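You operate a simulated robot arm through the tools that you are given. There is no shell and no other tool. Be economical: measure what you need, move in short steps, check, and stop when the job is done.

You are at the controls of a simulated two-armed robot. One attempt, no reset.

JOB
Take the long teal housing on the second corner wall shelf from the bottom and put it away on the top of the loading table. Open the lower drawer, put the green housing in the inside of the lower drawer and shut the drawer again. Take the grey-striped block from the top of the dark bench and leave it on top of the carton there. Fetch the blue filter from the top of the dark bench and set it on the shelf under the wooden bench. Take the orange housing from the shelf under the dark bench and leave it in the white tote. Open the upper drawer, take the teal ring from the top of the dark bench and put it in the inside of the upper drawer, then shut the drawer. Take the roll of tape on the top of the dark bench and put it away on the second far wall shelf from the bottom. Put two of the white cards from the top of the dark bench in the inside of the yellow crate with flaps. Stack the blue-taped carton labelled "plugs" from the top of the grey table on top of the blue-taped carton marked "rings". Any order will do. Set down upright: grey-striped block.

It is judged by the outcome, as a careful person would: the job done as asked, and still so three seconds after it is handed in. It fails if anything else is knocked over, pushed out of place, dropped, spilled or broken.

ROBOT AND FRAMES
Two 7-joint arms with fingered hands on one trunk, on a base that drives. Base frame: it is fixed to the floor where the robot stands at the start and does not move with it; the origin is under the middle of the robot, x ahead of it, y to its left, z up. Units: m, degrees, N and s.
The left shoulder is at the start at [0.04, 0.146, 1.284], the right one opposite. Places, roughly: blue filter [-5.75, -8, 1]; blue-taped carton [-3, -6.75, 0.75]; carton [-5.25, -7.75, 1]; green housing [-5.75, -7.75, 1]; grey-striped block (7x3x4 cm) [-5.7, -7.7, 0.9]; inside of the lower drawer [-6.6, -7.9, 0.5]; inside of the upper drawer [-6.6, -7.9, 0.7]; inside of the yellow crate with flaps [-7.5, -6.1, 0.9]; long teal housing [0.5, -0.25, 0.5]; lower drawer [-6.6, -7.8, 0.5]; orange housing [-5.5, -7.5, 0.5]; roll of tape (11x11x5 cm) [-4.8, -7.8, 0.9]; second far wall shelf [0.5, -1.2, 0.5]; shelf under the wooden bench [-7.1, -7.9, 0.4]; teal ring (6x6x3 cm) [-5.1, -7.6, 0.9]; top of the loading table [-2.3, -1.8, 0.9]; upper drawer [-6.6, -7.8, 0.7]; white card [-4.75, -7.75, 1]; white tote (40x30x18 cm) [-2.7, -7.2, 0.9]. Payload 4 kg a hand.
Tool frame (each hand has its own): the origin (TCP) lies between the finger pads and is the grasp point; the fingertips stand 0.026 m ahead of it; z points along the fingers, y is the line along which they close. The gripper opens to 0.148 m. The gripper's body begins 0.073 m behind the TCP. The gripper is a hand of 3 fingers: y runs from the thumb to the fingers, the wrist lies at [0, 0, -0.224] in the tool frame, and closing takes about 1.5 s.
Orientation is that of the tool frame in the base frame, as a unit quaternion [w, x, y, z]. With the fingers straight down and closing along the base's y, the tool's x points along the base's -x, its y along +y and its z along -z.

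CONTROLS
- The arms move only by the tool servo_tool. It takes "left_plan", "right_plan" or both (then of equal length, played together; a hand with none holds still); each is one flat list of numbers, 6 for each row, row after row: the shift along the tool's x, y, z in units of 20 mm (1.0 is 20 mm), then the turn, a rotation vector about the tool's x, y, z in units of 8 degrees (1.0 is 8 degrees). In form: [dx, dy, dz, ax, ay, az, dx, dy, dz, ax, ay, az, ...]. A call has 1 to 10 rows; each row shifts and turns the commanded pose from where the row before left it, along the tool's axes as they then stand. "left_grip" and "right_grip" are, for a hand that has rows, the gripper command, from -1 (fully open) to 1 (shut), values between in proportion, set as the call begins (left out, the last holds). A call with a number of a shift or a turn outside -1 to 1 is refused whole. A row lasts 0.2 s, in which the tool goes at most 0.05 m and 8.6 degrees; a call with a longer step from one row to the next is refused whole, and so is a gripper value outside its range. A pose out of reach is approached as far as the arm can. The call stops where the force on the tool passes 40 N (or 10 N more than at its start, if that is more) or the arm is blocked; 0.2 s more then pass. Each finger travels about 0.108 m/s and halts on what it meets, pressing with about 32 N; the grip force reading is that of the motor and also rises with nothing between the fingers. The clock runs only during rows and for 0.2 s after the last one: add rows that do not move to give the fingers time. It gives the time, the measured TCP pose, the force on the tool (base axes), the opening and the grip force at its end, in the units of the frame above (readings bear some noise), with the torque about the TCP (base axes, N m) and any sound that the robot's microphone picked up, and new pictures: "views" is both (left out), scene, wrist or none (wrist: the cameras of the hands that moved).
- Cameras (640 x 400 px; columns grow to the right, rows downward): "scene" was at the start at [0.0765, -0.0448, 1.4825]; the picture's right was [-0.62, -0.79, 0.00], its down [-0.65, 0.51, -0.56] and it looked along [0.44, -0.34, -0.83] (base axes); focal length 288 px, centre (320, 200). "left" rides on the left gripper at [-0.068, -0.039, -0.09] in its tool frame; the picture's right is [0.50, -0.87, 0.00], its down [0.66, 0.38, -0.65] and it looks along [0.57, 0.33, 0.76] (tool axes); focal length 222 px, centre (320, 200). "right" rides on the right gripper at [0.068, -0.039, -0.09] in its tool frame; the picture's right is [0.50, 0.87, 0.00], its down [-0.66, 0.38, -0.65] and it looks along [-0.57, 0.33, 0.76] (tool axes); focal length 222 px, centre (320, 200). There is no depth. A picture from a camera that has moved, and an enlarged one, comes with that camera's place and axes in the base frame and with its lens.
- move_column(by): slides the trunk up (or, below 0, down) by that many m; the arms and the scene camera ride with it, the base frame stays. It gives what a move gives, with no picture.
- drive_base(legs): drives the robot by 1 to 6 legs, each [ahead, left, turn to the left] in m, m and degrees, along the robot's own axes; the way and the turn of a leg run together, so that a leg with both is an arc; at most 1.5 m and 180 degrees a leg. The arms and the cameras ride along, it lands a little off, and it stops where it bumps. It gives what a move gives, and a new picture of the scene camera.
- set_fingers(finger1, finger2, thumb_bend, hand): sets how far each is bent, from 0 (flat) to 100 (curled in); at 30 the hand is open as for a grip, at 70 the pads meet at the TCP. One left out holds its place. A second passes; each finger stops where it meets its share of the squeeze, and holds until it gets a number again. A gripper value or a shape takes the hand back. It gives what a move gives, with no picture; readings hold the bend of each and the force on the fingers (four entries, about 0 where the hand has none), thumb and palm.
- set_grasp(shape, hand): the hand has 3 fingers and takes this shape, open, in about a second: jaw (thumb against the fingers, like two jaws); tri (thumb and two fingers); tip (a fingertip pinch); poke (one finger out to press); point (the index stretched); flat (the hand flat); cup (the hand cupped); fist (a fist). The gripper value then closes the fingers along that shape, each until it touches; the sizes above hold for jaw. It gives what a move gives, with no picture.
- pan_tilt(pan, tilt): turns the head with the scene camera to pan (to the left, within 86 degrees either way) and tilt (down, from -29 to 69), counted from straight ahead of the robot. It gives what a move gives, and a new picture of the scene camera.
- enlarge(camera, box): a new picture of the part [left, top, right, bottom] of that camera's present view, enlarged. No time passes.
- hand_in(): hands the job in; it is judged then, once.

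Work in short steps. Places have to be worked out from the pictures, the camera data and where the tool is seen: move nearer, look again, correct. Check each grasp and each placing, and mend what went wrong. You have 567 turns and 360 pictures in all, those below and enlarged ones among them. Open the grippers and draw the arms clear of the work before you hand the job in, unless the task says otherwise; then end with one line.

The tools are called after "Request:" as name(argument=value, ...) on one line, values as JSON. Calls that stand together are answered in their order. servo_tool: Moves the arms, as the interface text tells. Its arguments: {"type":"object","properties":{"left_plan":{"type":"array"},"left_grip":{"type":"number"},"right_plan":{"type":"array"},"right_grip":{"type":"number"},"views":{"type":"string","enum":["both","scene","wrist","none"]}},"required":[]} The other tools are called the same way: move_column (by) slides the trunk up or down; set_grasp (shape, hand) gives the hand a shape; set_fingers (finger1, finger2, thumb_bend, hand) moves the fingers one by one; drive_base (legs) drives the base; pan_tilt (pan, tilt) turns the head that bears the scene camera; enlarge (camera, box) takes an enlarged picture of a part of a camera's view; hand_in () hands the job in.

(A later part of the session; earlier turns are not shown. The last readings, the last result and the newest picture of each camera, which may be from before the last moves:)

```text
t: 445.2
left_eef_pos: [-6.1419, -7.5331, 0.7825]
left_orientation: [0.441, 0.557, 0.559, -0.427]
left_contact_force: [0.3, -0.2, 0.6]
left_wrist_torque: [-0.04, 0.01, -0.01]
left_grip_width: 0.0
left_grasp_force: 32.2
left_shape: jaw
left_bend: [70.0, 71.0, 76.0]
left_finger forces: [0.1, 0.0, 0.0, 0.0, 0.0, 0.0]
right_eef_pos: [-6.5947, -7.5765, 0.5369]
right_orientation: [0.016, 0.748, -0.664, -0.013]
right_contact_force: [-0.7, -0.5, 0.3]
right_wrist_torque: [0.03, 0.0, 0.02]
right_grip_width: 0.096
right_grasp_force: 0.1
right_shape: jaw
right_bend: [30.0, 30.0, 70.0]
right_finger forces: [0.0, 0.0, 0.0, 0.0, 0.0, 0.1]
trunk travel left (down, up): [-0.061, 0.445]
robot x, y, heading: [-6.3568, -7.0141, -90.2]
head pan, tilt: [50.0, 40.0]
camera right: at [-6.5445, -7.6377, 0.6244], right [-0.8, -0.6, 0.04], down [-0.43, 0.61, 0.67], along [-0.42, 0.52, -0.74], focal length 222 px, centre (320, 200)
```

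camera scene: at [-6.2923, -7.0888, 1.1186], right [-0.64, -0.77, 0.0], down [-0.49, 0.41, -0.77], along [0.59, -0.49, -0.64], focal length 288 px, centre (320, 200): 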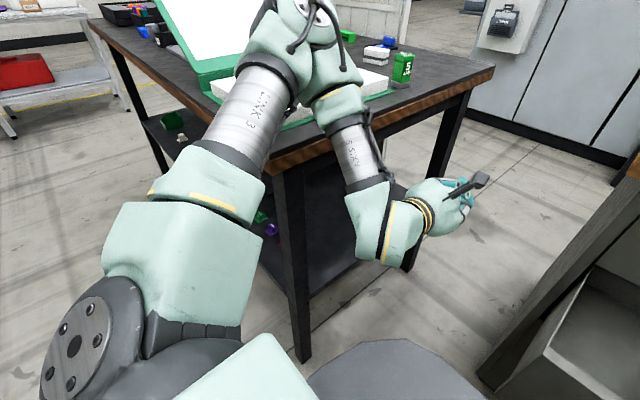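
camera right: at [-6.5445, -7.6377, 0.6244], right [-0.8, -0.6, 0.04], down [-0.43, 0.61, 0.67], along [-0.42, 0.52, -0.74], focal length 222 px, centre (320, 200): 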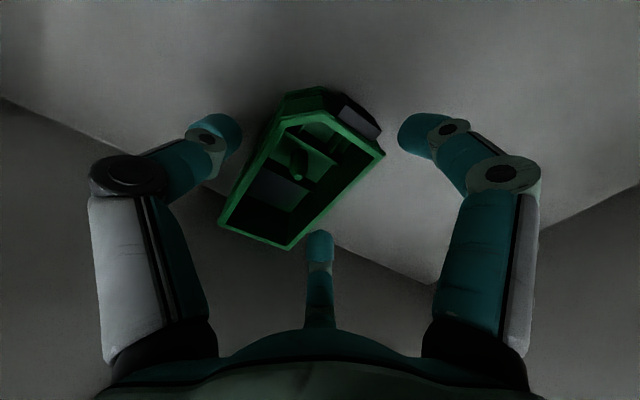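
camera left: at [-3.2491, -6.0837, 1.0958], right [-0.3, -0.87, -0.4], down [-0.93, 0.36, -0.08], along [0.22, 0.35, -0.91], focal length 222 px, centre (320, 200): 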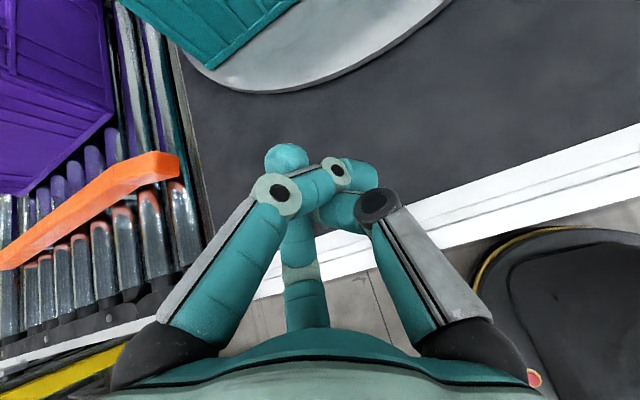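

Housing is inside the lower drawer. I rise, back off, unroll, make a fist pointing forward.

Request:
move_column(by=0.4)

Request:
drive_base(legs=[[-0.5, 0, 0]])

Request:
servo_tool(right_plan=[0, 0, 0, 0, 0, -0.99, 0, 0, 0, 0, 0, -0.99, 0, 0, 0, 0, 0, -0.99, 0, 0, 0, 0, 0, -0.99, 0, 0, 0, 0, 0, -0.99, 0, 0, 0, 0, 0, -0.99, 0, 0, 0, 0, 0, -0.99, 0, 0, 0, 0, 0, -0.99, 0, 0, 0, 0, 0, -0.99, 0, 0, 0, 0, 0, -0.99], right_grip=1, views="none")

Request:
servo_tool(right_plan=[0, 0.95, -0.04, -0.625, 0, 0, 0, 0.95, -0.04, -0.625, 0, 0, 0, 0.95, -0.04, -0.625, 0, 0, 0, 0.95, -0.04, -0.625, 0, 0, 0, 0.95, -0.04, -0.625, 0, 0, 0, 0.95, -0.04, -0.625, 0, 0, 0, 0.95, -0.04, -0.625, 0, 0, 0, 0.95, -0.04, -0.625, 0, 0, 0, 0.95, -0.04, -0.625, 0, 0, 0, 0.95, -0.04, -0.625, 0, 0], views="none")

Request:
move_column(by=-0.4)

```text
t: 449.0
left_eef_pos: [-6.1443, -7.5338, 1.184]
left_orientation: [0.441, 0.558, 0.559, -0.426]
left_contact_force: [0.0, 1.2, -0.4]
left_wrist_torque: [-0.01, 0.0, 0.02]
left_grip_width: 0.0
left_grasp_force: 32.0
left_shape: jaw
left_bend: [70.0, 71.0, 76.0]
left_finger forces: [0.0, 0.1, 0.1, 0.0, 0.1, 0.0]
right_eef_pos: [-6.5951, -7.5761, 0.936]
right_orientation: [0.014, 0.748, -0.664, -0.014]
right_contact_force: [0.4, 0.4, 0.1]
right_wrist_torque: [0.01, 0.02, 0.01]
right_grip_width: 0.0957
right_grasp_force: 0.0
right_shape: jaw
right_bend: [30.0, 30.0, 70.0]
right_finger forces: [0.1, 0.0, 0.0, 0.0, 0.0, 0.1]
trunk travel left (down, up): [-0.461, 0.045]
robot x, y, heading: [-6.3538, -7.0106, -89.9]
head pan, tilt: [50.0, 40.0]
```

```text
t: 451.9
left_eef_pos: [-6.1392, -7.0388, 1.1822]
left_orientation: [0.443, 0.555, 0.562, -0.424]
left_contact_force: [0.1, 0.1, -0.3]
left_wrist_torque: [-0.04, 0.0, -0.01]
left_grip_width: 0.0002
left_grasp_force: 32.0
left_shape: jaw
left_bend: [70.0, 71.0, 76.0]
left_finger forces: [0.0, 0.1, 0.1, 0.0, 0.1, 0.0]
right_eef_pos: [-6.5909, -7.0862, 0.936]
right_orientation: [0.015, 0.752, -0.659, -0.014]
right_contact_force: [0.2, 0.0, 0.0]
right_wrist_torque: [0.04, -0.02, 0.0]
right_grip_width: 0.0958
right_grasp_force: 0.0
right_shape: jaw
right_bend: [30.0, 30.0, 70.0]
right_finger forces: [0.0, 0.0, 0.1, 0.0, 0.0, 0.1]
trunk travel left (down, up): [-0.461, 0.045]
robot x, y, heading: [-6.3576, -6.5176, -89.5]
head pan, tilt: [50.0, 40.0]
camera scene: at [-6.2941, -6.5954, 1.512], right [-0.63, -0.77, 0.0], down [-0.5, 0.41, -0.77], along [0.59, -0.48, -0.64], focal length 288 px, centre (320, 200)
```

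scene: 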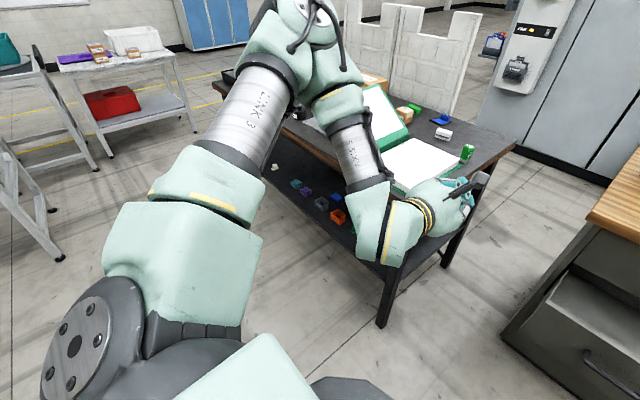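

```text
t: 454.1
left_eef_pos: [-6.1394, -7.039, 1.1838]
left_orientation: [0.443, 0.554, 0.564, -0.422]
left_contact_force: [-0.1, -1.1, -0.4]
left_wrist_torque: [0.01, -0.01, -0.02]
left_grip_width: 0.0004
left_grasp_force: 32.0
left_shape: jaw
left_bend: [70.0, 71.0, 76.0]
left_finger forces: [0.1, 0.0, 0.1, 0.0, 0.0, 0.0]
right_eef_pos: [-6.59, -7.0854, 0.9361]
right_orientation: [0.003, 0.999, -0.027, -0.019]
right_contact_force: [-0.8, 0.5, -0.4]
right_wrist_torque: [0.0, 0.03, -0.04]
right_grip_width: 0.0001
right_grasp_force: 32.5
right_shape: jaw
right_bend: [70.0, 70.0, 70.0]
right_finger forces: [0.1, 0.0, 0.1, 0.0, 0.0, 0.1]
trunk travel left (down, up): [-0.461, 0.045]
robot x, y, heading: [-6.3578, -6.5193, -89.2]
head pan, tilt: [50.0, 40.0]
```

```text
t: 456.3
left_eef_pos: [-6.1394, -7.038, 1.1828]
left_orientation: [0.443, 0.555, 0.563, -0.422]
left_contact_force: [0.3, 0.3, -0.1]
left_wrist_torque: [-0.02, 0.02, 0.0]
left_grip_width: 0.0
left_grasp_force: 31.7
left_shape: jaw
left_bend: [70.0, 71.0, 76.0]
left_finger forces: [0.1, 0.1, 0.0, 0.0, 0.0, 0.0]
right_eef_pos: [-6.6189, -7.2532, 1.019]
right_orientation: [0.426, 0.903, -0.024, -0.046]
right_contact_force: [0.4, 0.7, 0.1]
right_wrist_torque: [0.0, 0.02, 0.0]
right_grip_width: 0.0002
right_grasp_force: 32.4
right_shape: jaw
right_bend: [70.0, 70.0, 70.0]
right_finger forces: [0.0, 0.0, 0.0, 0.1, 0.1, 0.0]
trunk travel left (down, up): [-0.461, 0.045]
robot x, y, heading: [-6.3589, -6.5203, -89.1]
head pan, tilt: [50.0, 40.0]
```

```text
t: 460.1
left_eef_pos: [-6.14, -7.0382, 0.7826]
left_orientation: [0.443, 0.555, 0.563, -0.423]
left_contact_force: [-0.3, 0.4, 1.1]
left_wrist_torque: [0.0, -0.02, 0.04]
left_grip_width: 0.0
left_grasp_force: 32.0
left_shape: jaw
left_bend: [70.0, 71.0, 76.0]
left_finger forces: [0.0, 0.0, 0.0, 0.0, 0.1, 0.0]
right_eef_pos: [-6.6188, -7.2524, 0.6177]
right_orientation: [0.427, 0.903, -0.025, -0.043]
right_contact_force: [0.3, 0.1, 0.1]
right_wrist_torque: [-0.01, 0.04, 0.04]
right_grip_width: 0.0001
right_grasp_force: 32.7
right_shape: jaw
right_bend: [70.0, 70.0, 70.0]
right_finger forces: [0.1, 0.1, 0.1, 0.0, 0.0, 0.1]
trunk travel left (down, up): [-0.061, 0.445]
robot x, y, heading: [-6.3595, -6.5186, -89.3]
head pan, tilt: [50.0, 40.0]
```

I push the lower drawer shut.

Request:
drive_base(legs=[[0.38, 0, 0]])

Request:
drive_base(legs=[[0.08, 0, 0]])

Request:
pan_tilt(pan=0, tilt=45)

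```text
t: 462.5
left_eef_pos: [-6.1349, -7.4166, 0.7814]
left_orientation: [0.443, 0.556, 0.562, -0.424]
left_contact_force: [-0.5, -0.6, -0.6]
left_wrist_torque: [0.02, 0.01, 0.02]
left_grip_width: 0.0
left_grasp_force: 32.1
left_shape: jaw
left_bend: [70.0, 71.0, 76.0]
left_finger forces: [0.0, 0.0, 0.0, 0.1, 0.0, 0.0]
right_eef_pos: [-6.6151, -7.6302, 0.6174]
right_orientation: [0.425, 0.904, -0.026, -0.044]
right_contact_force: [0.6, 0.9, 0.1]
right_wrist_torque: [0.03, -0.01, 0.03]
right_grip_width: 0.0001
right_grasp_force: 32.0
right_shape: jaw
right_bend: [70.0, 70.0, 70.0]
right_finger forces: [0.0, 0.0, 0.1, 0.0, 0.0, 0.1]
trunk travel left (down, up): [-0.061, 0.445]
robot x, y, heading: [-6.3543, -6.8969, -89.1]
head pan, tilt: [50.0, 40.0]
camera scene: at [-6.2898, -6.9716, 1.1106], right [-0.63, -0.77, 0.0], down [-0.5, 0.41, -0.77], along [0.59, -0.49, -0.64], focal length 288 px, centre (320, 200)
```

scene: 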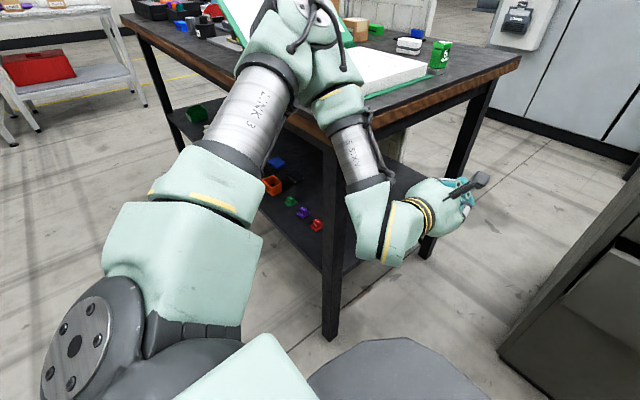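

```text
t: 463.6
left_eef_pos: [-6.134, -7.4784, 0.7836]
left_orientation: [0.444, 0.554, 0.563, -0.423]
left_contact_force: [0.8, 0.2, -0.4]
left_wrist_torque: [0.01, 0.01, -0.02]
left_grip_width: 0.0
left_grasp_force: 31.8
left_shape: jaw
left_bend: [70.0, 71.0, 76.0]
left_finger forces: [0.0, 0.0, 0.0, 0.0, 0.0, 0.1]
right_eef_pos: [-6.6214, -7.6935, 0.6178]
right_orientation: [0.424, 0.904, -0.03, -0.047]
right_contact_force: [3.2, 12.2, 2.2]
right_wrist_torque: [0.13, -0.04, 0.08]
right_grip_width: 0.0001
right_grasp_force: 32.0
right_shape: jaw
right_bend: [70.0, 70.0, 70.0]
right_finger forces: [0.0, 0.0, 0.1, 0.0, 0.1, 0.0]
trunk travel left (down, up): [-0.061, 0.445]
robot x, y, heading: [-6.3554, -6.9602, -89.5]
head pan, tilt: [50.0, 40.0]
stopped in leg 1: the force on the tool passed its limit at 86 N (the readings are from after the stop); the commanded pose is now the measured one
camera scene: at [-6.2887, -7.0353, 1.1107], right [-0.63, -0.77, 0.0], down [-0.5, 0.41, -0.77], along [0.59, -0.49, -0.64], focal length 288 px, centre (320, 200)
```

scene: 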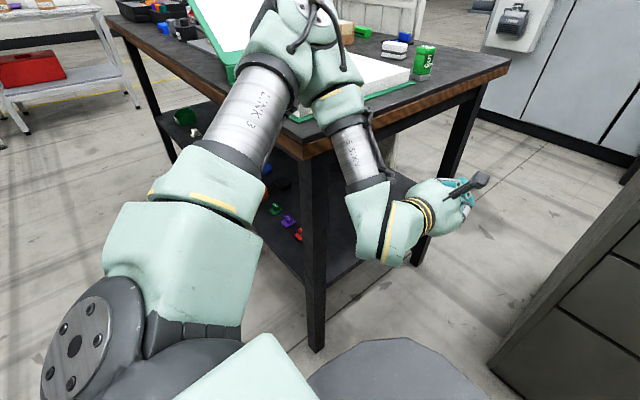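

```text
t: 464.8
left_eef_pos: [-6.1352, -7.4796, 0.7823]
left_orientation: [0.443, 0.555, 0.562, -0.424]
left_contact_force: [-0.2, 0.2, -0.3]
left_wrist_torque: [0.04, -0.03, 0.0]
left_grip_width: 0.0
left_grasp_force: 32.1
left_shape: jaw
left_bend: [70.0, 71.0, 76.0]
left_finger forces: [0.0, 0.0, 0.0, 0.2, 0.0, 0.0]
right_eef_pos: [-6.6205, -7.692, 0.6186]
right_orientation: [0.425, 0.904, -0.029, -0.046]
right_contact_force: [2.7, 15.2, 1.3]
right_wrist_torque: [0.21, -0.06, 0.03]
right_grip_width: 0.0
right_grasp_force: 31.5
right_shape: jaw
right_bend: [70.0, 70.0, 70.0]
right_finger forces: [0.0, 0.1, 0.0, 0.0, 0.0, 0.0]
trunk travel left (down, up): [-0.061, 0.445]
robot x, y, heading: [-6.3559, -6.9588, -89.7]
head pan, tilt: [0.0, 45.0]
camera scene: at [-6.3537, -7.0627, 1.1035], right [-1.0, -0.01, 0.0], down [-0.01, 0.71, -0.71], along [0.01, -0.71, -0.71], focal length 288 px, centre (320, 200)
```

scene: 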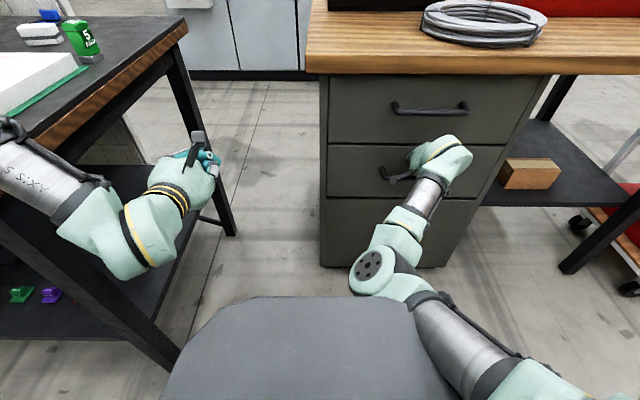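

Both drawers are shut. Next the blue filter and the striped block. I back off, raise, and make the hand vertical.

Request:
drive_base(legs=[[-0.5, 0, 0]])

Request:
move_column(by=0.4)

Request:
servo_tool(right_plan=[0, -0.95, -0.04, 0.625, 0, 0, 0, -0.95, -0.04, 0.625, 0, 0, 0, -0.95, -0.04, 0.625, 0, 0, 0, -0.95, -0.04, 0.625, 0, 0, 0, -0.95, -0.04, 0.625, 0, 0, 0, -0.95, -0.04, 0.625, 0, 0, 0, -0.95, -0.04, 0.625, 0, 0, 0, -0.95, -0.04, 0.625, 0, 0, 0, -0.95, -0.04, 0.625, 0, 0, 0, -0.95, -0.04, 0.625, 0, 0], right_grip=-0.6, views="none")

Request:
servo_tool(right_plan=[0, 0.6, -0.9, 0, 0, 0, 0, 0.6, -0.9, 0, 0, 0, 0, 0.6, -0.9, 0, 0, 0, 0, 0.6, -0.9, 0, 0, 0, 0, 0.6, -0.5, 0, 0, 0, 0, 0.6, 0, 0, 0, 0], views="none")

Request:
move_column(by=0.043)

```text
t: 467.7
left_eef_pos: [-6.1408, -6.9851, 0.783]
left_orientation: [0.442, 0.556, 0.562, -0.424]
left_contact_force: [0.1, -0.4, 0.2]
left_wrist_torque: [0.0, 0.03, 0.0]
left_grip_width: 0.0001
left_grasp_force: 32.0
left_shape: jaw
left_bend: [70.0, 71.0, 76.0]
left_finger forces: [0.1, 0.0, 0.1, 0.0, 0.0, 0.0]
right_eef_pos: [-6.6261, -7.1964, 0.6175]
right_orientation: [0.425, 0.903, -0.029, -0.047]
right_contact_force: [0.2, 0.9, -0.1]
right_wrist_torque: [0.02, 0.0, 0.02]
right_grip_width: 0.0
right_grasp_force: 32.7
right_shape: jaw
right_bend: [70.0, 70.0, 70.0]
right_finger forces: [0.0, 0.0, 0.0, 0.0, 0.0, 0.0]
trunk travel left (down, up): [-0.061, 0.445]
robot x, y, heading: [-6.3623, -6.4667, -89.4]
head pan, tilt: [0.0, 45.0]
camera scene: at [-6.359, -6.5668, 1.1034], right [-1.0, -0.01, 0.0], down [-0.01, 0.71, -0.71], along [0.01, -0.71, -0.71], focal length 288 px, centre (320, 200)
```

scene: 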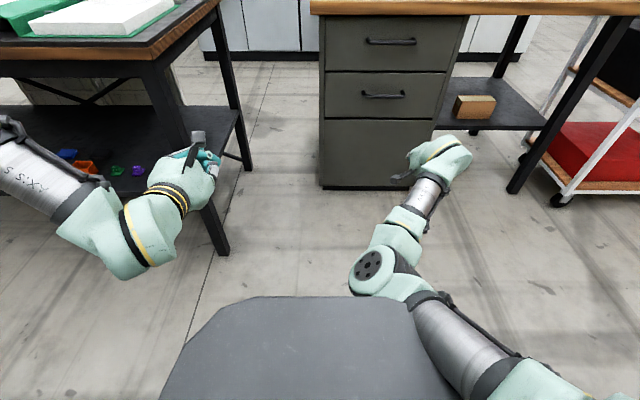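

```text
t: 471.6
left_eef_pos: [-6.1412, -6.985, 1.1827]
left_orientation: [0.442, 0.556, 0.562, -0.424]
left_contact_force: [0.2, 0.5, -1.3]
left_wrist_torque: [-0.06, -0.03, -0.05]
left_grip_width: 0.0001
left_grasp_force: 31.9
left_shape: jaw
left_bend: [70.0, 71.0, 76.0]
left_finger forces: [0.0, 0.0, 0.0, 0.0, 0.0, 0.1]
right_eef_pos: [-6.6276, -7.1972, 1.0187]
right_orientation: [0.425, 0.904, -0.029, -0.047]
right_contact_force: [0.0, -0.6, -0.8]
right_wrist_torque: [0.04, -0.01, 0.0]
right_grip_width: 0.0
right_grasp_force: 32.5
right_shape: jaw
right_bend: [70.0, 70.0, 70.0]
right_finger forces: [0.0, 0.0, 0.1, 0.0, 0.0, 0.1]
trunk travel left (down, up): [-0.461, 0.045]
robot x, y, heading: [-6.3578, -6.4649, -89.6]
head pan, tilt: [0.0, 45.0]
```

```text
t: 473.8
left_eef_pos: [-6.1402, -6.985, 1.1833]
left_orientation: [0.443, 0.556, 0.561, -0.425]
left_contact_force: [1.3, 0.1, -0.6]
left_wrist_torque: [0.0, -0.01, -0.01]
left_grip_width: 0.0003
left_grasp_force: 31.4
left_shape: jaw
left_bend: [70.0, 71.0, 76.0]
left_finger forces: [0.0, 0.0, 0.1, 0.1, 0.1, 0.0]
right_eef_pos: [-6.624, -7.0307, 0.9414]
right_orientation: [0.001, 0.998, -0.051, -0.035]
right_contact_force: [-1.0, -0.2, -0.5]
right_wrist_torque: [0.02, -0.03, 0.0]
right_grip_width: 0.118
right_grasp_force: 0.0
right_shape: jaw
right_bend: [25.0, 25.0, 48.0]
right_finger forces: [0.0, 0.1, 0.0, 0.0, 0.1, 0.0]
trunk travel left (down, up): [-0.461, 0.045]
robot x, y, heading: [-6.3604, -6.4637, -89.5]
head pan, tilt: [0.0, 45.0]
```

```text
t: 475.1
left_eef_pos: [-6.1409, -6.9859, 1.1839]
left_orientation: [0.442, 0.556, 0.562, -0.424]
left_contact_force: [-0.5, -0.1, -0.2]
left_wrist_torque: [-0.05, 0.0, 0.03]
left_grip_width: 0.0002
left_grasp_force: 31.7
left_shape: jaw
left_bend: [70.0, 71.0, 76.0]
left_finger forces: [0.0, 0.1, 0.0, 0.0, 0.1, 0.0]
right_eef_pos: [-6.619, -7.1031, 1.0201]
right_orientation: [0.002, 0.998, -0.047, -0.029]
right_contact_force: [-0.4, 0.6, -1.1]
right_wrist_torque: [0.01, 0.01, -0.01]
right_grip_width: 0.1182
right_grasp_force: 0.1
right_shape: jaw
right_bend: [25.0, 25.0, 48.0]
right_finger forces: [0.0, 0.0, 0.1, 0.1, 0.0, 0.0]
trunk travel left (down, up): [-0.461, 0.045]
robot x, y, heading: [-6.3588, -6.4622, -89.8]
head pan, tilt: [0.0, 45.0]
```

```text
t: 476.0
left_eef_pos: [-6.1402, -6.9854, 1.2257]
left_orientation: [0.443, 0.555, 0.562, -0.424]
left_contact_force: [0.3, 0.5, -0.6]
left_wrist_torque: [0.0, 0.02, -0.03]
left_grip_width: 0.0001
left_grasp_force: 32.0
left_shape: jaw
left_bend: [70.0, 71.0, 76.0]
left_finger forces: [0.0, 0.0, 0.1, 0.1, 0.0, 0.0]
right_eef_pos: [-6.6187, -7.1033, 1.0636]
right_orientation: [0.003, 0.998, -0.046, -0.029]
right_contact_force: [0.0, 0.1, -0.1]
right_wrist_torque: [-0.02, 0.01, -0.03]
right_grip_width: 0.1179
right_grasp_force: 0.0
right_shape: jaw
right_bend: [25.0, 25.0, 48.0]
right_finger forces: [0.1, 0.0, 0.0, 0.0, 0.0, 0.0]
trunk travel left (down, up): [-0.504, 0.002]
robot x, y, heading: [-6.3591, -6.4651, -89.2]
head pan, tilt: [0.0, 45.0]
```

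I look at the striped block, filter and BANDS carton from here with zoom to get orientations.

Request:
pan_tilt(pan=35, tilt=30)

Request:
enlarge(camera="scene", box=[250, 90, 430, 200])

```text
t: 477.0
left_eef_pos: [-6.1403, -6.9844, 1.225]
left_orientation: [0.443, 0.555, 0.562, -0.424]
left_contact_force: [-0.2, 0.9, -0.1]
left_wrist_torque: [0.0, -0.01, 0.01]
left_grip_width: 0.0
left_grasp_force: 31.4
left_shape: jaw
left_bend: [70.0, 71.0, 76.0]
left_finger forces: [0.0, 0.0, 0.1, 0.0, 0.1, 0.0]
right_eef_pos: [-6.6184, -7.1036, 1.0636]
right_orientation: [0.003, 0.999, -0.046, -0.03]
right_contact_force: [-0.1, -0.3, 0.1]
right_wrist_torque: [0.0, 0.01, -0.02]
right_grip_width: 0.1183
right_grasp_force: 0.0
right_shape: jaw
right_bend: [25.0, 25.0, 48.0]
right_finger forces: [0.1, 0.1, 0.1, 0.0, 0.0, 0.1]
trunk travel left (down, up): [-0.504, 0.002]
robot x, y, heading: [-6.358, -6.4656, -89.3]
head pan, tilt: [35.0, 30.0]
camera scene: at [-6.3074, -6.5597, 1.5693], right [-0.81, -0.58, 0.0], down [-0.29, 0.41, -0.87], along [0.5, -0.71, -0.5], focal length 288 px, centre (320, 200)
```

scene: 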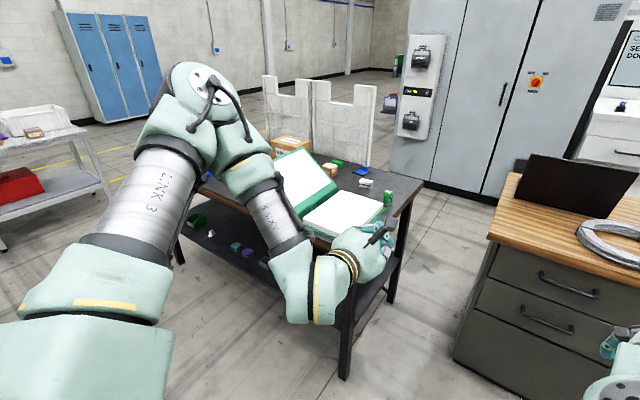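

```text
3.56 times, centred on (340, 145) of scene
camera zoom: at [-6.3074, -6.5597, 1.5693], right [-0.81, -0.58, 0.0], down [-0.29, 0.41, -0.87], along [0.5, -0.71, -0.5], focal length 1022 px, centre (249, 396)
```

zoom: 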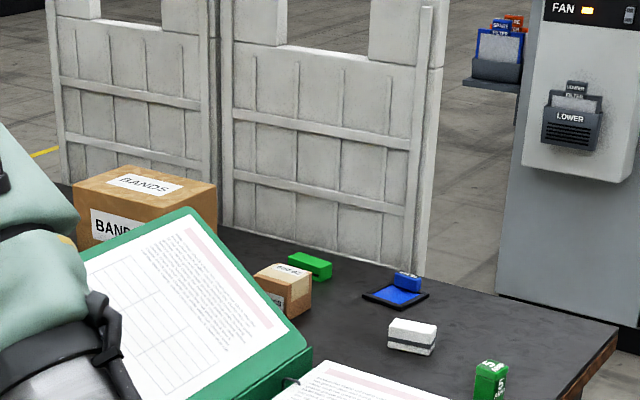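

The block's long axis is ~17° from x, centre ≈(−5.743, −7.74). Since the BANDS carton is only reachable with a tilted hand, I will pick the block with the hand tilted ~50°, closing across its 3 cm width. I prepare that pose in free space.

Request:
servo_tool(right_plan=[0, 0.95, -0.04, -0.625, 0, 0, 0, 0.95, -0.04, -0.625, 0, 0, 0, 0.95, -0.04, -0.625, 0, 0, 0, 0.95, -0.04, -0.625, 0, 0, 0, 0.95, -0.04, -0.625, 0, 0, 0, 0.95, -0.04, -0.625, 0, 0, 0, 0.95, -0.04, -0.625, 0, 0, 0, 0.95, -0.04, -0.625, 0, 0, 0, 0.95, -0.04, -0.625, 0, 0, 0, 0.95, -0.04, -0.625, 0, 0], views="none")

Request:
servo_tool(right_plan=[1, 0, 0, 0, 0.766, -0.643, 1, 0, 0, 0, 0.766, -0.643, 1, 0, 0, 0, 0.766, -0.643, 1, 0, 0, 0, 0.766, -0.643], views="none")

Request:
servo_tool(right_plan=[0, 0, 0, 0, 0, 1, 0, 0, 0, 0, 0, 1, 0, 0, 0, 0, 0, 1, 0, 0, 0, 0, 0, 1, 0, 0, 0, 0, 0, 1, 0, 0, 0, 0, 0, 1, 0, 0, 0, 0, 0, 1, 0, 0, 0, 0, 0, 1, 0, 0, 0, 0, 0, 1, 0, 0, 0, 0, 0, 1], views="none")

```text
t: 479.2
left_eef_pos: [-6.1413, -6.9848, 1.225]
left_orientation: [0.442, 0.556, 0.561, -0.424]
left_contact_force: [0.3, -0.6, -0.2]
left_wrist_torque: [0.01, 0.02, -0.02]
left_grip_width: 0.0
left_grasp_force: 32.8
left_shape: jaw
left_bend: [70.0, 71.0, 76.0]
left_finger forces: [0.0, 0.0, 0.0, 0.1, 0.0, 0.0]
right_eef_pos: [-6.6299, -7.2705, 1.1414]
right_orientation: [0.426, 0.903, -0.029, -0.047]
right_contact_force: [-0.2, 0.5, 0.2]
right_wrist_torque: [-0.03, -0.03, -0.01]
right_grip_width: 0.1182
right_grasp_force: 0.0
right_shape: jaw
right_bend: [25.0, 25.0, 48.0]
right_finger forces: [0.0, 0.1, 0.0, 0.0, 0.0, 0.0]
trunk travel left (down, up): [-0.504, 0.002]
robot x, y, heading: [-6.3574, -6.4662, -89.5]
head pan, tilt: [35.0, 30.0]
```

```text
t: 480.2
left_eef_pos: [-6.1415, -6.9846, 1.2248]
left_orientation: [0.442, 0.556, 0.561, -0.425]
left_contact_force: [0.0, 0.2, 0.2]
left_wrist_torque: [0.01, 0.03, -0.02]
left_grip_width: 0.0
left_grasp_force: 31.9
left_shape: jaw
left_bend: [70.0, 71.0, 76.0]
left_finger forces: [0.0, 0.0, 0.0, 0.0, 0.1, 0.0]
right_eef_pos: [-6.5499, -7.2612, 1.1362]
right_orientation: [0.405, 0.884, 0.223, 0.071]
right_contact_force: [-0.6, 0.2, 0.6]
right_wrist_torque: [-0.02, 0.02, 0.0]
right_grip_width: 0.1179
right_grasp_force: 0.1
right_shape: jaw
right_bend: [25.0, 25.0, 48.0]
right_finger forces: [0.0, 0.1, 0.0, 0.1, 0.0, 0.1]
trunk travel left (down, up): [-0.504, 0.002]
robot x, y, heading: [-6.3601, -6.4626, -89.6]
head pan, tilt: [35.0, 30.0]
```

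```text
t: 482.4
left_eef_pos: [-6.1418, -6.9856, 1.2251]
left_orientation: [0.442, 0.556, 0.561, -0.425]
left_contact_force: [0.1, -0.4, 0.6]
left_wrist_torque: [0.01, 0.0, 0.04]
left_grip_width: 0.0002
left_grasp_force: 32.5
left_shape: jaw
left_bend: [70.0, 71.0, 76.0]
left_finger forces: [0.0, 0.1, 0.1, 0.0, 0.1, 0.1]
right_eef_pos: [-6.5524, -7.2615, 1.1368]
right_orientation: [0.265, 0.819, -0.4, 0.316]
right_contact_force: [-0.7, -0.5, 0.6]
right_wrist_torque: [-0.02, 0.01, 0.0]
right_grip_width: 0.118
right_grasp_force: 0.0
right_shape: jaw
right_bend: [25.0, 25.0, 48.0]
right_finger forces: [0.0, 0.0, 0.1, 0.1, 0.1, 0.0]
trunk travel left (down, up): [-0.504, 0.002]
robot x, y, heading: [-6.3603, -6.4655, -89.5]
head pan, tilt: [35.0, 30.0]
```

That posture works. I add a little more yaw and roll, then drive around to the bench's west end with it.

Request:
servo_tool(right_plan=[0, 0, 0, 0.73, 0.18, -0.66, 0, 0, 0, 0, 0, 0.65, 0, 0, 0, 0, 0, 0.65], right_grip=-0.3, views="none")

Request:
drive_base(legs=[[0.28, -0.24, 0], [0, 0, 74.5], [0.2777, -0.5427, 0]])

Request:
enlarge(camera="right", box=[0, 0, 640, 400])

```text
t: 483.2
left_eef_pos: [-6.1406, -6.9844, 1.2249]
left_orientation: [0.443, 0.555, 0.563, -0.424]
left_contact_force: [-0.1, 0.6, 1.3]
left_wrist_torque: [0.02, -0.02, 0.02]
left_grip_width: 0.0002
left_grasp_force: 31.9
left_shape: jaw
left_bend: [70.0, 71.0, 76.0]
left_finger forces: [0.0, 0.0, 0.0, 0.0, 0.1, 0.1]
right_eef_pos: [-6.5514, -7.2607, 1.1384]
right_orientation: [0.211, 0.811, -0.416, 0.354]
right_contact_force: [-0.2, 0.7, -0.2]
right_wrist_torque: [0.04, 0.02, 0.02]
right_grip_width: 0.0968
right_grasp_force: 0.0
right_shape: jaw
right_bend: [30.0, 30.0, 70.0]
right_finger forces: [0.1, 0.1, 0.1, 0.1, 0.0, 0.0]
trunk travel left (down, up): [-0.504, 0.002]
robot x, y, heading: [-6.3589, -6.4642, -89.5]
head pan, tilt: [35.0, 30.0]
```

```text
t: 491.9
left_eef_pos: [-5.9101, -7.2685, 1.2262]
left_orientation: [0.61, 0.092, 0.784, -0.063]
left_contact_force: [0.0, 0.3, 0.0]
left_wrist_torque: [0.01, -0.01, 0.0]
left_grip_width: 0.0
left_grasp_force: 32.0
left_shape: jaw
left_bend: [70.0, 71.0, 76.0]
left_finger forces: [0.0, 0.1, 0.0, 0.1, 0.1, 0.1]
right_eef_pos: [-5.7445, -7.7333, 1.1383]
right_orientation: [-0.049, 0.895, 0.17, 0.41]
right_contact_force: [0.0, 0.7, 1.1]
right_wrist_torque: [0.02, -0.02, -0.03]
right_grip_width: 0.0968
right_grasp_force: 0.2
right_shape: jaw
right_bend: [30.0, 30.0, 70.0]
right_finger forces: [0.0, 0.0, 0.1, 0.1, 0.0, 0.1]
trunk travel left (down, up): [-0.504, 0.002]
robot x, y, heading: [-6.4688, -7.3543, -13.7]
head pan, tilt: [35.0, 30.0]
camera scene: at [-6.3647, -7.3247, 1.5693], right [0.36, -0.93, 0.0], down [-0.47, -0.18, -0.87], along [0.81, 0.31, -0.5], focal length 288 px, centre (320, 200)
```

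scene: 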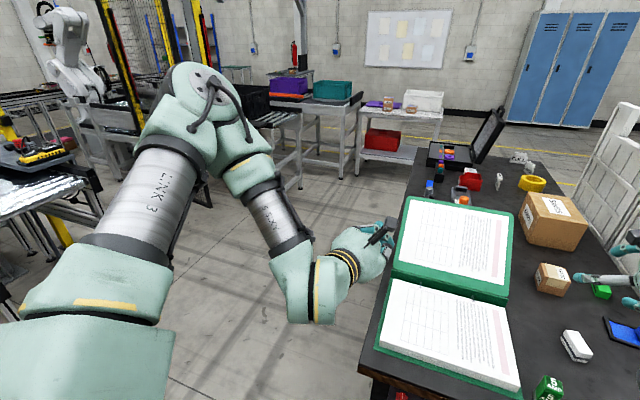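

```text
1.00 times, centred on (320, 200) of right (not enlarged: the box is as wide or as high as the picture)
camera zoom: at [-5.7822, -7.6996, 1.2454], right [0.6, -0.68, 0.42], down [-0.74, -0.68, -0.04], along [0.31, -0.28, -0.91], focal length 222 px, centre (320, 200)
```

zoom: 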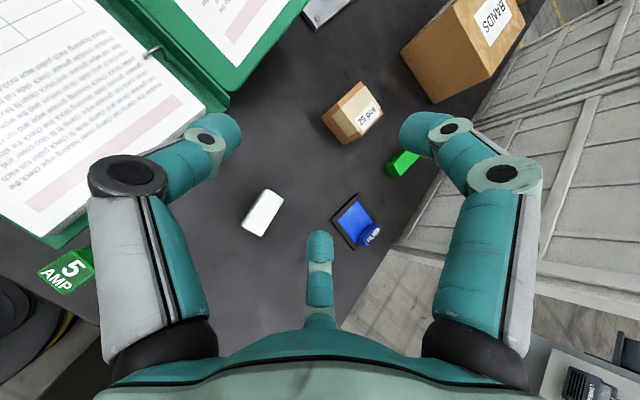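

Block centre (−5.747, −7.743), axis 14°. For this tilted grasp it is better to have the two fingers pinch the sides with the thumb above, so I roll the hand a further 80°.

Request:
servo_tool(right_plan=[0, 0, 0, 0, 0, 1, 0, 0, 0, 0, 0, 1, 0, 0, 0, 0, 0, 1, 0, 0, 0, 0, 0, 1, 0, 0, 0, 0, 0, 1, 0, 0, 0, 0, 0, 1, 0, 0, 0, 0, 0, 1, 0, 0, 0, 0, 0, 1, 0, 0, 0, 0, 0, 1, 0, 0, 0, 0, 0, 1], right_grip=0, views="wrist")

```text
t: 494.1
left_eef_pos: [-5.91, -7.2684, 1.2245]
left_orientation: [0.609, 0.094, 0.785, -0.063]
left_contact_force: [0.5, 0.1, 1.1]
left_wrist_torque: [-0.04, 0.03, -0.03]
left_grip_width: 0.0
left_grasp_force: 32.1
left_shape: jaw
left_bend: [70.0, 71.0, 76.0]
left_finger forces: [0.0, 0.0, 0.0, 0.1, 0.0, 0.0]
right_eef_pos: [-5.9176, -7.7574, 1.1847]
right_orientation: [-0.228, 0.884, -0.239, 0.33]
right_contact_force: [0.1, -1.4, -1.1]
right_wrist_torque: [-0.03, 0.04, -0.02]
right_grip_width: 0.0738
right_grasp_force: 0.0
right_shape: jaw
right_bend: [36.0, 36.0, 70.0]
right_finger forces: [0.0, 0.1, 0.0, 0.0, 0.1, 0.0]
right hand out of reach, approached as far as the arm can: row 2, 3, 4, 5, 6, 7, 8, 9, 10
trunk travel left (down, up): [-0.504, 0.002]
robot x, y, heading: [-6.4689, -7.3563, -13.7]
head pan, tilt: [35.0, 30.0]
camera right: at [-5.9254, -7.7875, 1.2989], right [0.1, -0.96, -0.25], down [-0.99, -0.08, -0.08], along [0.06, 0.26, -0.97], focal length 222 px, centre (320, 200)
```

right: 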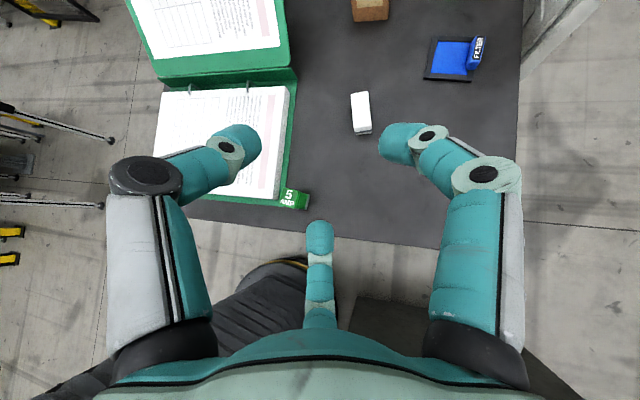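

Roll limit reached, so I change plan: use a ~30° tilt with thumb near / fingers far, approaching from the north both for the block and the carton. I undo the roll and yaw, leaving a 30° tilt, and raise the left hand more.

Request:
servo_tool(right_plan=[0, 0, 0, 0, 0, -1, 0, 0, 0, 0, 0, -1, 0, 0, 0, 0, 0, -1, 0, 0, 0, 0, 0, -1, 0, 0, 0, 0, 0, -1, 0, 0, 0, 0, 0, -1, 0, 0, 0, 0, 0, -1, 0, 0, 0, 0, 0, -1, 0, 0, 0, 0, 0, -1, 0, 0, 0, 0, 0, -1], right_grip=-0.5, views="none")

Request:
servo_tool(right_plan=[0, 0, 0, 0, 0, -1, 0, 0, 0, 0, 0, -1, 0, 0, 0, 0, 0, -1, 0, 0, 0, 0, 0, -1, 0, 0, 0, 0, 0, -1, 0, 0, 0, 0, 0, -1], left_plan=[-1, 0, 0, 0, 0, 0, -1, 0, 0, 0, 0, 0, -1, 0, 0, 0, 0, 0, -1, 0, 0, 0, 0, 0, 0, 0, 0, 0, 0, 0, 0, 0, 0, 0, 0, 0], views="none")

```text
t: 496.3
left_eef_pos: [-5.9109, -7.2685, 1.2258]
left_orientation: [0.61, 0.094, 0.784, -0.063]
left_contact_force: [0.1, 0.7, -0.4]
left_wrist_torque: [-0.02, -0.03, -0.01]
left_grip_width: 0.0
left_grasp_force: 32.0
left_shape: jaw
left_bend: [70.0, 71.0, 76.0]
left_finger forces: [0.1, 0.0, 0.0, 0.0, 0.1, 0.0]
right_eef_pos: [-5.9188, -7.7561, 1.1837]
right_orientation: [0.037, 0.83, 0.387, 0.399]
right_contact_force: [-0.1, 0.4, -0.2]
right_wrist_torque: [-0.01, 0.0, -0.02]
right_grip_width: 0.1109
right_grasp_force: 0.2
right_shape: jaw
right_bend: [27.0, 27.0, 55.0]
right_finger forces: [0.0, 0.0, 0.0, 0.0, 0.1, 0.0]
trunk travel left (down, up): [-0.504, 0.002]
robot x, y, heading: [-6.4681, -7.3534, -14.1]
head pan, tilt: [35.0, 30.0]
```

```text
t: 497.7
left_eef_pos: [-5.8925, -7.272, 1.3024]
left_orientation: [0.609, 0.094, 0.785, -0.063]
left_contact_force: [-0.3, 0.1, -0.2]
left_wrist_torque: [0.03, -0.03, -0.01]
left_grip_width: 0.0
left_grasp_force: 32.1
left_shape: jaw
left_bend: [70.0, 71.0, 76.0]
left_finger forces: [0.0, 0.0, 0.0, 0.0, 0.0, 0.0]
right_eef_pos: [-5.919, -7.7557, 1.1835]
right_orientation: [0.198, 0.6, 0.691, 0.35]
right_contact_force: [-0.1, 0.2, 0.0]
right_wrist_torque: [0.02, 0.02, 0.02]
right_grip_width: 0.1104
right_grasp_force: 0.0
right_shape: jaw
right_bend: [27.0, 27.0, 55.0]
right_finger forces: [0.0, 0.0, 0.0, 0.0, 0.0, 0.0]
trunk travel left (down, up): [-0.504, 0.002]
robot x, y, heading: [-6.4726, -7.3518, -13.8]
head pan, tilt: [35.0, 30.0]
```

Request:
servo_tool(right_plan=[-1, 0, 0, -0.15, -0.74, 0.69, -1, 0, 0, -0.15, -0.74, 0.69, -1, 0, 0, -0.15, -0.74, 0.69, -1, 0, 0, -0.15, -0.74, 0.69, 0, -0.95, -0.04, 0.625, 0, 0, 0, -0.95, -0.04, 0.625, 0, 0, 0, -0.95, -0.04, 0.625, 0, 0, 0, -0.4, 0, 0.3, 0, 0], views="none")

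```text
t: 499.5
left_eef_pos: [-5.8927, -7.2733, 1.3045]
left_orientation: [0.609, 0.093, 0.785, -0.063]
left_contact_force: [-0.1, -0.5, -0.3]
left_wrist_torque: [-0.02, 0.0, -0.01]
left_grip_width: 0.0
left_grasp_force: 32.3
left_shape: jaw
left_bend: [70.0, 71.0, 76.0]
left_finger forces: [0.0, 0.1, 0.0, 0.0, 0.0, 0.0]
right_eef_pos: [-5.9646, -7.8087, 1.1323]
right_orientation: [0.167, 0.807, 0.53, 0.202]
right_contact_force: [0.1, 0.6, 0.2]
right_wrist_torque: [0.0, 0.03, 0.01]
right_grip_width: 0.1109
right_grasp_force: 0.1
right_shape: jaw
right_bend: [27.0, 27.0, 55.0]
right_finger forces: [0.1, 0.0, 0.0, 0.1, 0.1, 0.1]
trunk travel left (down, up): [-0.504, 0.002]
robot x, y, heading: [-6.4693, -7.3514, -13.8]
head pan, tilt: [35.0, 30.0]
```

Fix the small roll, then drive around to the north side of the bench facing the block.

Request:
servo_tool(right_plan=[0, 0, 0, 0, 0, -0.7, 0, 0, 0, 0, 0, -0.7, 0, 0, 0, 0, 0, -0.7], views="none")

Request:
drive_base(legs=[[-0.18, 0.73, 0], [0, 0, -62], [0.29, 0.667, 0]])

Request:
servo_tool(right_plan=[0.7, 0.87, 0.5, 0, 0, 0, 0.7, 0.87, 0.5, 0, 0, 0, 0.7, 0.87, 0.5, 0, 0, 0, 0.7, 0.87, 0.5, 0, 0, 0, 0.7, 0.87, 0.5, 0, 0, 0, 0.7, 0.87, 0.5, 0, 0, 0, 0.7, 0.87, 0.5, 0, 0, 0], views="wrist")

```text
t: 500.3
left_eef_pos: [-5.8929, -7.2731, 1.3034]
left_orientation: [0.609, 0.094, 0.785, -0.063]
left_contact_force: [0.4, 0.6, 0.1]
left_wrist_torque: [0.01, 0.02, 0.03]
left_grip_width: 0.0002
left_grasp_force: 32.2
left_shape: jaw
left_bend: [70.0, 71.0, 76.0]
left_finger forces: [0.1, 0.0, 0.1, 0.0, 0.0, 0.0]
right_eef_pos: [-5.9655, -7.8105, 1.1326]
right_orientation: [0.195, 0.719, 0.644, 0.174]
right_contact_force: [0.4, -0.3, -0.3]
right_wrist_torque: [0.02, 0.0, -0.06]
right_grip_width: 0.1107
right_grasp_force: 0.0
right_shape: jaw
right_bend: [27.0, 27.0, 55.0]
right_finger forces: [0.0, 0.1, 0.1, 0.1, 0.0, 0.0]
trunk travel left (down, up): [-0.504, 0.002]
robot x, y, heading: [-6.4722, -7.3489, -13.7]
head pan, tilt: [35.0, 30.0]
```

```text
t: 510.9
left_eef_pos: [-5.404, -7.2127, 1.3038]
left_orientation: [0.484, 0.495, 0.616, -0.376]
left_contact_force: [-0.1, -0.1, -0.3]
left_wrist_torque: [0.01, 0.01, 0.01]
left_grip_width: 0.0001
left_grasp_force: 31.8
left_shape: jaw
left_bend: [70.0, 71.0, 76.0]
left_finger forces: [0.1, 0.1, 0.0, 0.0, 0.0, 0.0]
right_eef_pos: [-5.9176, -7.3825, 1.1331]
right_orientation: [0.259, 0.951, 0.163, 0.045]
right_contact_force: [-0.1, 0.1, -0.1]
right_wrist_torque: [-0.02, -0.03, 0.01]
right_grip_width: 0.1107
right_grasp_force: 0.0
right_shape: jaw
right_bend: [27.0, 27.0, 55.0]
right_finger forces: [0.1, 0.0, 0.0, 0.1, 0.1, 0.1]
trunk travel left (down, up): [-0.504, 0.002]
robot x, y, heading: [-5.731, -6.7319, -77.9]
head pan, tilt: [35.0, 30.0]
camera scene: at [-5.6586, -6.8119, 1.5694], right [-0.68, -0.73, 0.0], down [-0.37, 0.34, -0.87], along [0.64, -0.59, -0.5], focal length 288 px, centre (320, 200)
```

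scene: 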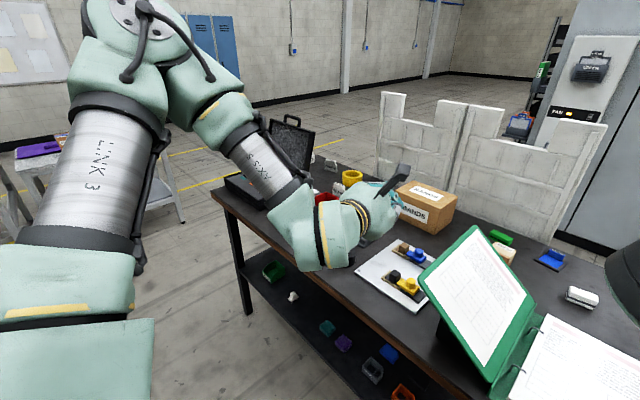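

```text
t: 512.5
left_eef_pos: [-5.4029, -7.2123, 1.3022]
left_orientation: [0.483, 0.496, 0.616, -0.377]
left_contact_force: [-0.7, 0.1, 1.1]
left_wrist_torque: [0.01, -0.01, -0.01]
left_grip_width: 0.0001
left_grasp_force: 32.1
left_shape: jaw
left_bend: [70.0, 71.0, 76.0]
left_finger forces: [0.0, 0.0, 0.0, 0.0, 0.0, 0.1]
right_eef_pos: [-5.7793, -7.4848, 1.132]
right_orientation: [0.257, 0.951, 0.164, 0.044]
right_contact_force: [-0.3, 0.1, 1.3]
right_wrist_torque: [0.02, -0.01, 0.01]
right_grip_width: 0.1107
right_grasp_force: 0.0
right_shape: jaw
right_bend: [27.0, 27.0, 55.0]
right_finger forces: [0.0, 0.0, 0.0, 0.0, 0.0, 0.0]
trunk travel left (down, up): [-0.504, 0.002]
robot x, y, heading: [-5.7291, -6.7262, -77.6]
head pan, tilt: [35.0, 30.0]
camera right: at [-5.7425, -7.3878, 1.1893], right [0.72, -0.54, 0.44], down [-0.62, -0.22, 0.76], along [-0.31, -0.81, -0.49], focal length 222 px, centre (320, 200)
```

right: 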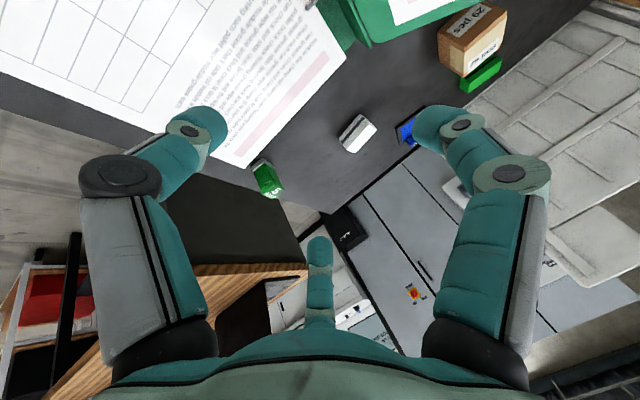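

Block seen ahead. I extend the arm 5 cm more, then drive 19 cm forward and check.

Request:
servo_tool(right_plan=[0, 0.72, 0.42, 0, 0, 0, 0, 0.72, 0.42, 0, 0, 0, 0, 0.72, 0.42, 0, 0, 0], right_grip=0.05, views="none")

Request:
drive_base(legs=[[0.19, -0.015, 0]])

Request:
enlarge(camera="right", box=[0, 0, 640, 400])

```text
t: 513.3
left_eef_pos: [-5.4037, -7.2125, 1.3029]
left_orientation: [0.483, 0.495, 0.617, -0.375]
left_contact_force: [0.1, -0.9, -0.2]
left_wrist_torque: [0.0, 0.01, 0.0]
left_grip_width: 0.0
left_grasp_force: 32.0
left_shape: jaw
left_bend: [70.0, 71.0, 76.0]
left_finger forces: [0.1, 0.0, 0.0, 0.1, 0.0, 0.0]
right_eef_pos: [-5.7614, -7.5305, 1.1344]
right_orientation: [0.257, 0.951, 0.163, 0.045]
right_contact_force: [0.3, 0.1, 0.8]
right_wrist_torque: [0.02, 0.01, -0.03]
right_grip_width: 0.0709
right_grasp_force: 0.0
right_shape: jaw
right_bend: [37.0, 37.0, 70.0]
right_finger forces: [0.1, 0.1, 0.0, 0.0, 0.1, 0.0]
trunk travel left (down, up): [-0.504, 0.002]
robot x, y, heading: [-5.7333, -6.7288, -77.6]
head pan, tilt: [35.0, 30.0]
```

```text
t: 514.8
left_eef_pos: [-5.3789, -7.3944, 1.3048]
left_orientation: [0.484, 0.495, 0.615, -0.378]
left_contact_force: [0.5, 1.1, -0.6]
left_wrist_torque: [0.0, 0.02, -0.04]
left_grip_width: 0.0
left_grasp_force: 31.9
left_shape: jaw
left_bend: [70.0, 71.0, 76.0]
left_finger forces: [0.1, 0.0, 0.0, 0.0, 0.0, 0.0]
right_eef_pos: [-5.7372, -7.7138, 1.138]
right_orientation: [0.26, 0.951, 0.163, 0.044]
right_contact_force: [-0.2, 1.1, 0.0]
right_wrist_torque: [-0.06, -0.02, 0.02]
right_grip_width: 0.0704
right_grasp_force: 0.1
right_shape: jaw
right_bend: [37.0, 37.0, 70.0]
right_finger forces: [0.1, 0.0, 0.0, 0.1, 0.1, 0.0]
trunk travel left (down, up): [-0.504, 0.002]
robot x, y, heading: [-5.7054, -6.9175, -77.6]
head pan, tilt: [35.0, 30.0]
camera scene: at [-5.6327, -6.9936, 1.5697], right [-0.68, -0.73, 0.0], down [-0.37, 0.34, -0.87], along [0.64, -0.59, -0.5], focal length 288 px, centre (320, 200)
```

scene: 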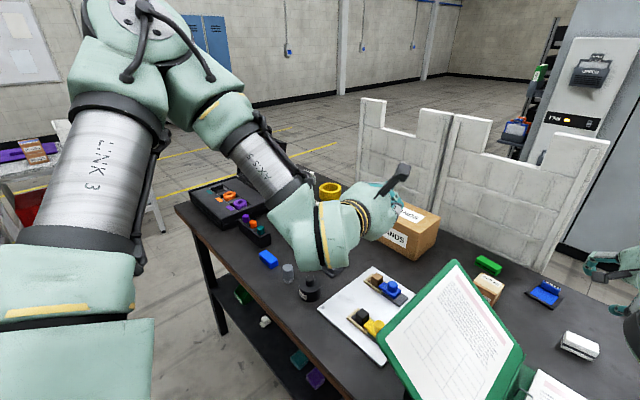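

```text
1.00 times, centred on (320, 200) of right (not enlarged: the box is as wide or as high as the picture)
camera zoom: at [-5.7011, -7.6167, 1.1942], right [0.72, -0.54, 0.44], down [-0.62, -0.21, 0.76], along [-0.31, -0.82, -0.49], focal length 222 px, centre (320, 200)
```

zoom: 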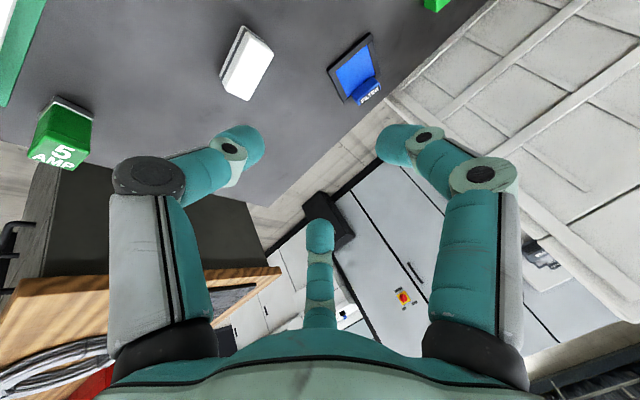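

Block centre ≈(−5.741, −7.736). Small forward correction and lower 15 cm.

Request:
servo_tool(right_plan=[0, 0.82, 0.48, 0, 0, 0, 0, 0, 0, 0, 0, 0], views="none")

Request:
move_column(by=-0.145)

Request:
enlarge(camera="right", box=[0, 0, 640, 400])

```text
t: 515.4
left_eef_pos: [-5.3793, -7.3975, 1.3043]
left_orientation: [0.484, 0.495, 0.616, -0.377]
left_contact_force: [0.5, 0.5, -0.8]
left_wrist_torque: [-0.06, 0.03, 0.01]
left_grip_width: 0.0
left_grasp_force: 32.3
left_shape: jaw
left_bend: [70.0, 71.0, 76.0]
left_finger forces: [0.0, 0.0, 0.1, 0.1, 0.0, 0.0]
right_eef_pos: [-5.7333, -7.7346, 1.1371]
right_orientation: [0.258, 0.951, 0.163, 0.044]
right_contact_force: [-1.0, 0.9, 0.2]
right_wrist_torque: [-0.03, 0.0, -0.03]
right_grip_width: 0.0708
right_grasp_force: 0.0
right_shape: jaw
right_bend: [37.0, 37.0, 70.0]
right_finger forces: [0.0, 0.0, 0.1, 0.0, 0.0, 0.0]
trunk travel left (down, up): [-0.504, 0.002]
robot x, y, heading: [-5.7031, -6.916, -77.6]
head pan, tilt: [35.0, 30.0]
```

```text
t: 517.1
left_eef_pos: [-5.3787, -7.3994, 1.157]
left_orientation: [0.484, 0.495, 0.616, -0.376]
left_contact_force: [-0.9, 0.4, 0.4]
left_wrist_torque: [0.02, 0.0, 0.01]
left_grip_width: 0.0
left_grasp_force: 32.3
left_shape: jaw
left_bend: [70.0, 71.0, 76.0]
left_finger forces: [0.0, 0.0, 0.1, 0.0, 0.1, 0.0]
right_eef_pos: [-5.7301, -7.7362, 0.9904]
right_orientation: [0.258, 0.951, 0.163, 0.046]
right_contact_force: [-0.2, 0.5, 0.4]
right_wrist_torque: [0.0, -0.01, -0.02]
right_grip_width: 0.0709
right_grasp_force: 0.0
right_shape: jaw
right_bend: [37.0, 37.0, 70.0]
right_finger forces: [0.0, 0.0, 0.1, 0.0, 0.0, 0.0]
trunk travel left (down, up): [-0.359, 0.147]
robot x, y, heading: [-5.7017, -6.915, -77.9]
head pan, tilt: [35.0, 30.0]
```

```text
1.00 times, centred on (320, 200) of right (not enlarged: the box is as wide or as high as the picture)
camera zoom: at [-5.694, -7.639, 1.0479], right [0.72, -0.54, 0.44], down [-0.62, -0.22, 0.75], along [-0.31, -0.82, -0.49], focal length 222 px, centre (320, 200)
```

zoom: 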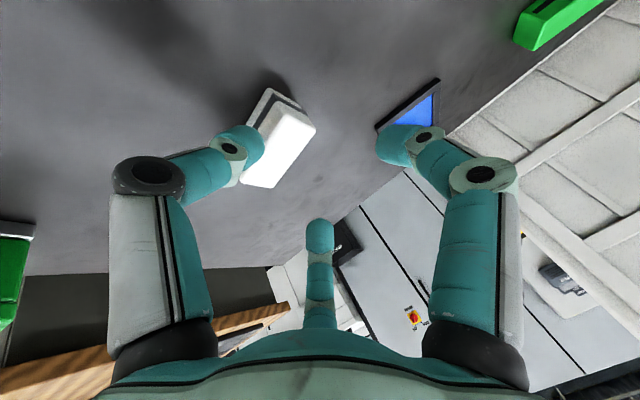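

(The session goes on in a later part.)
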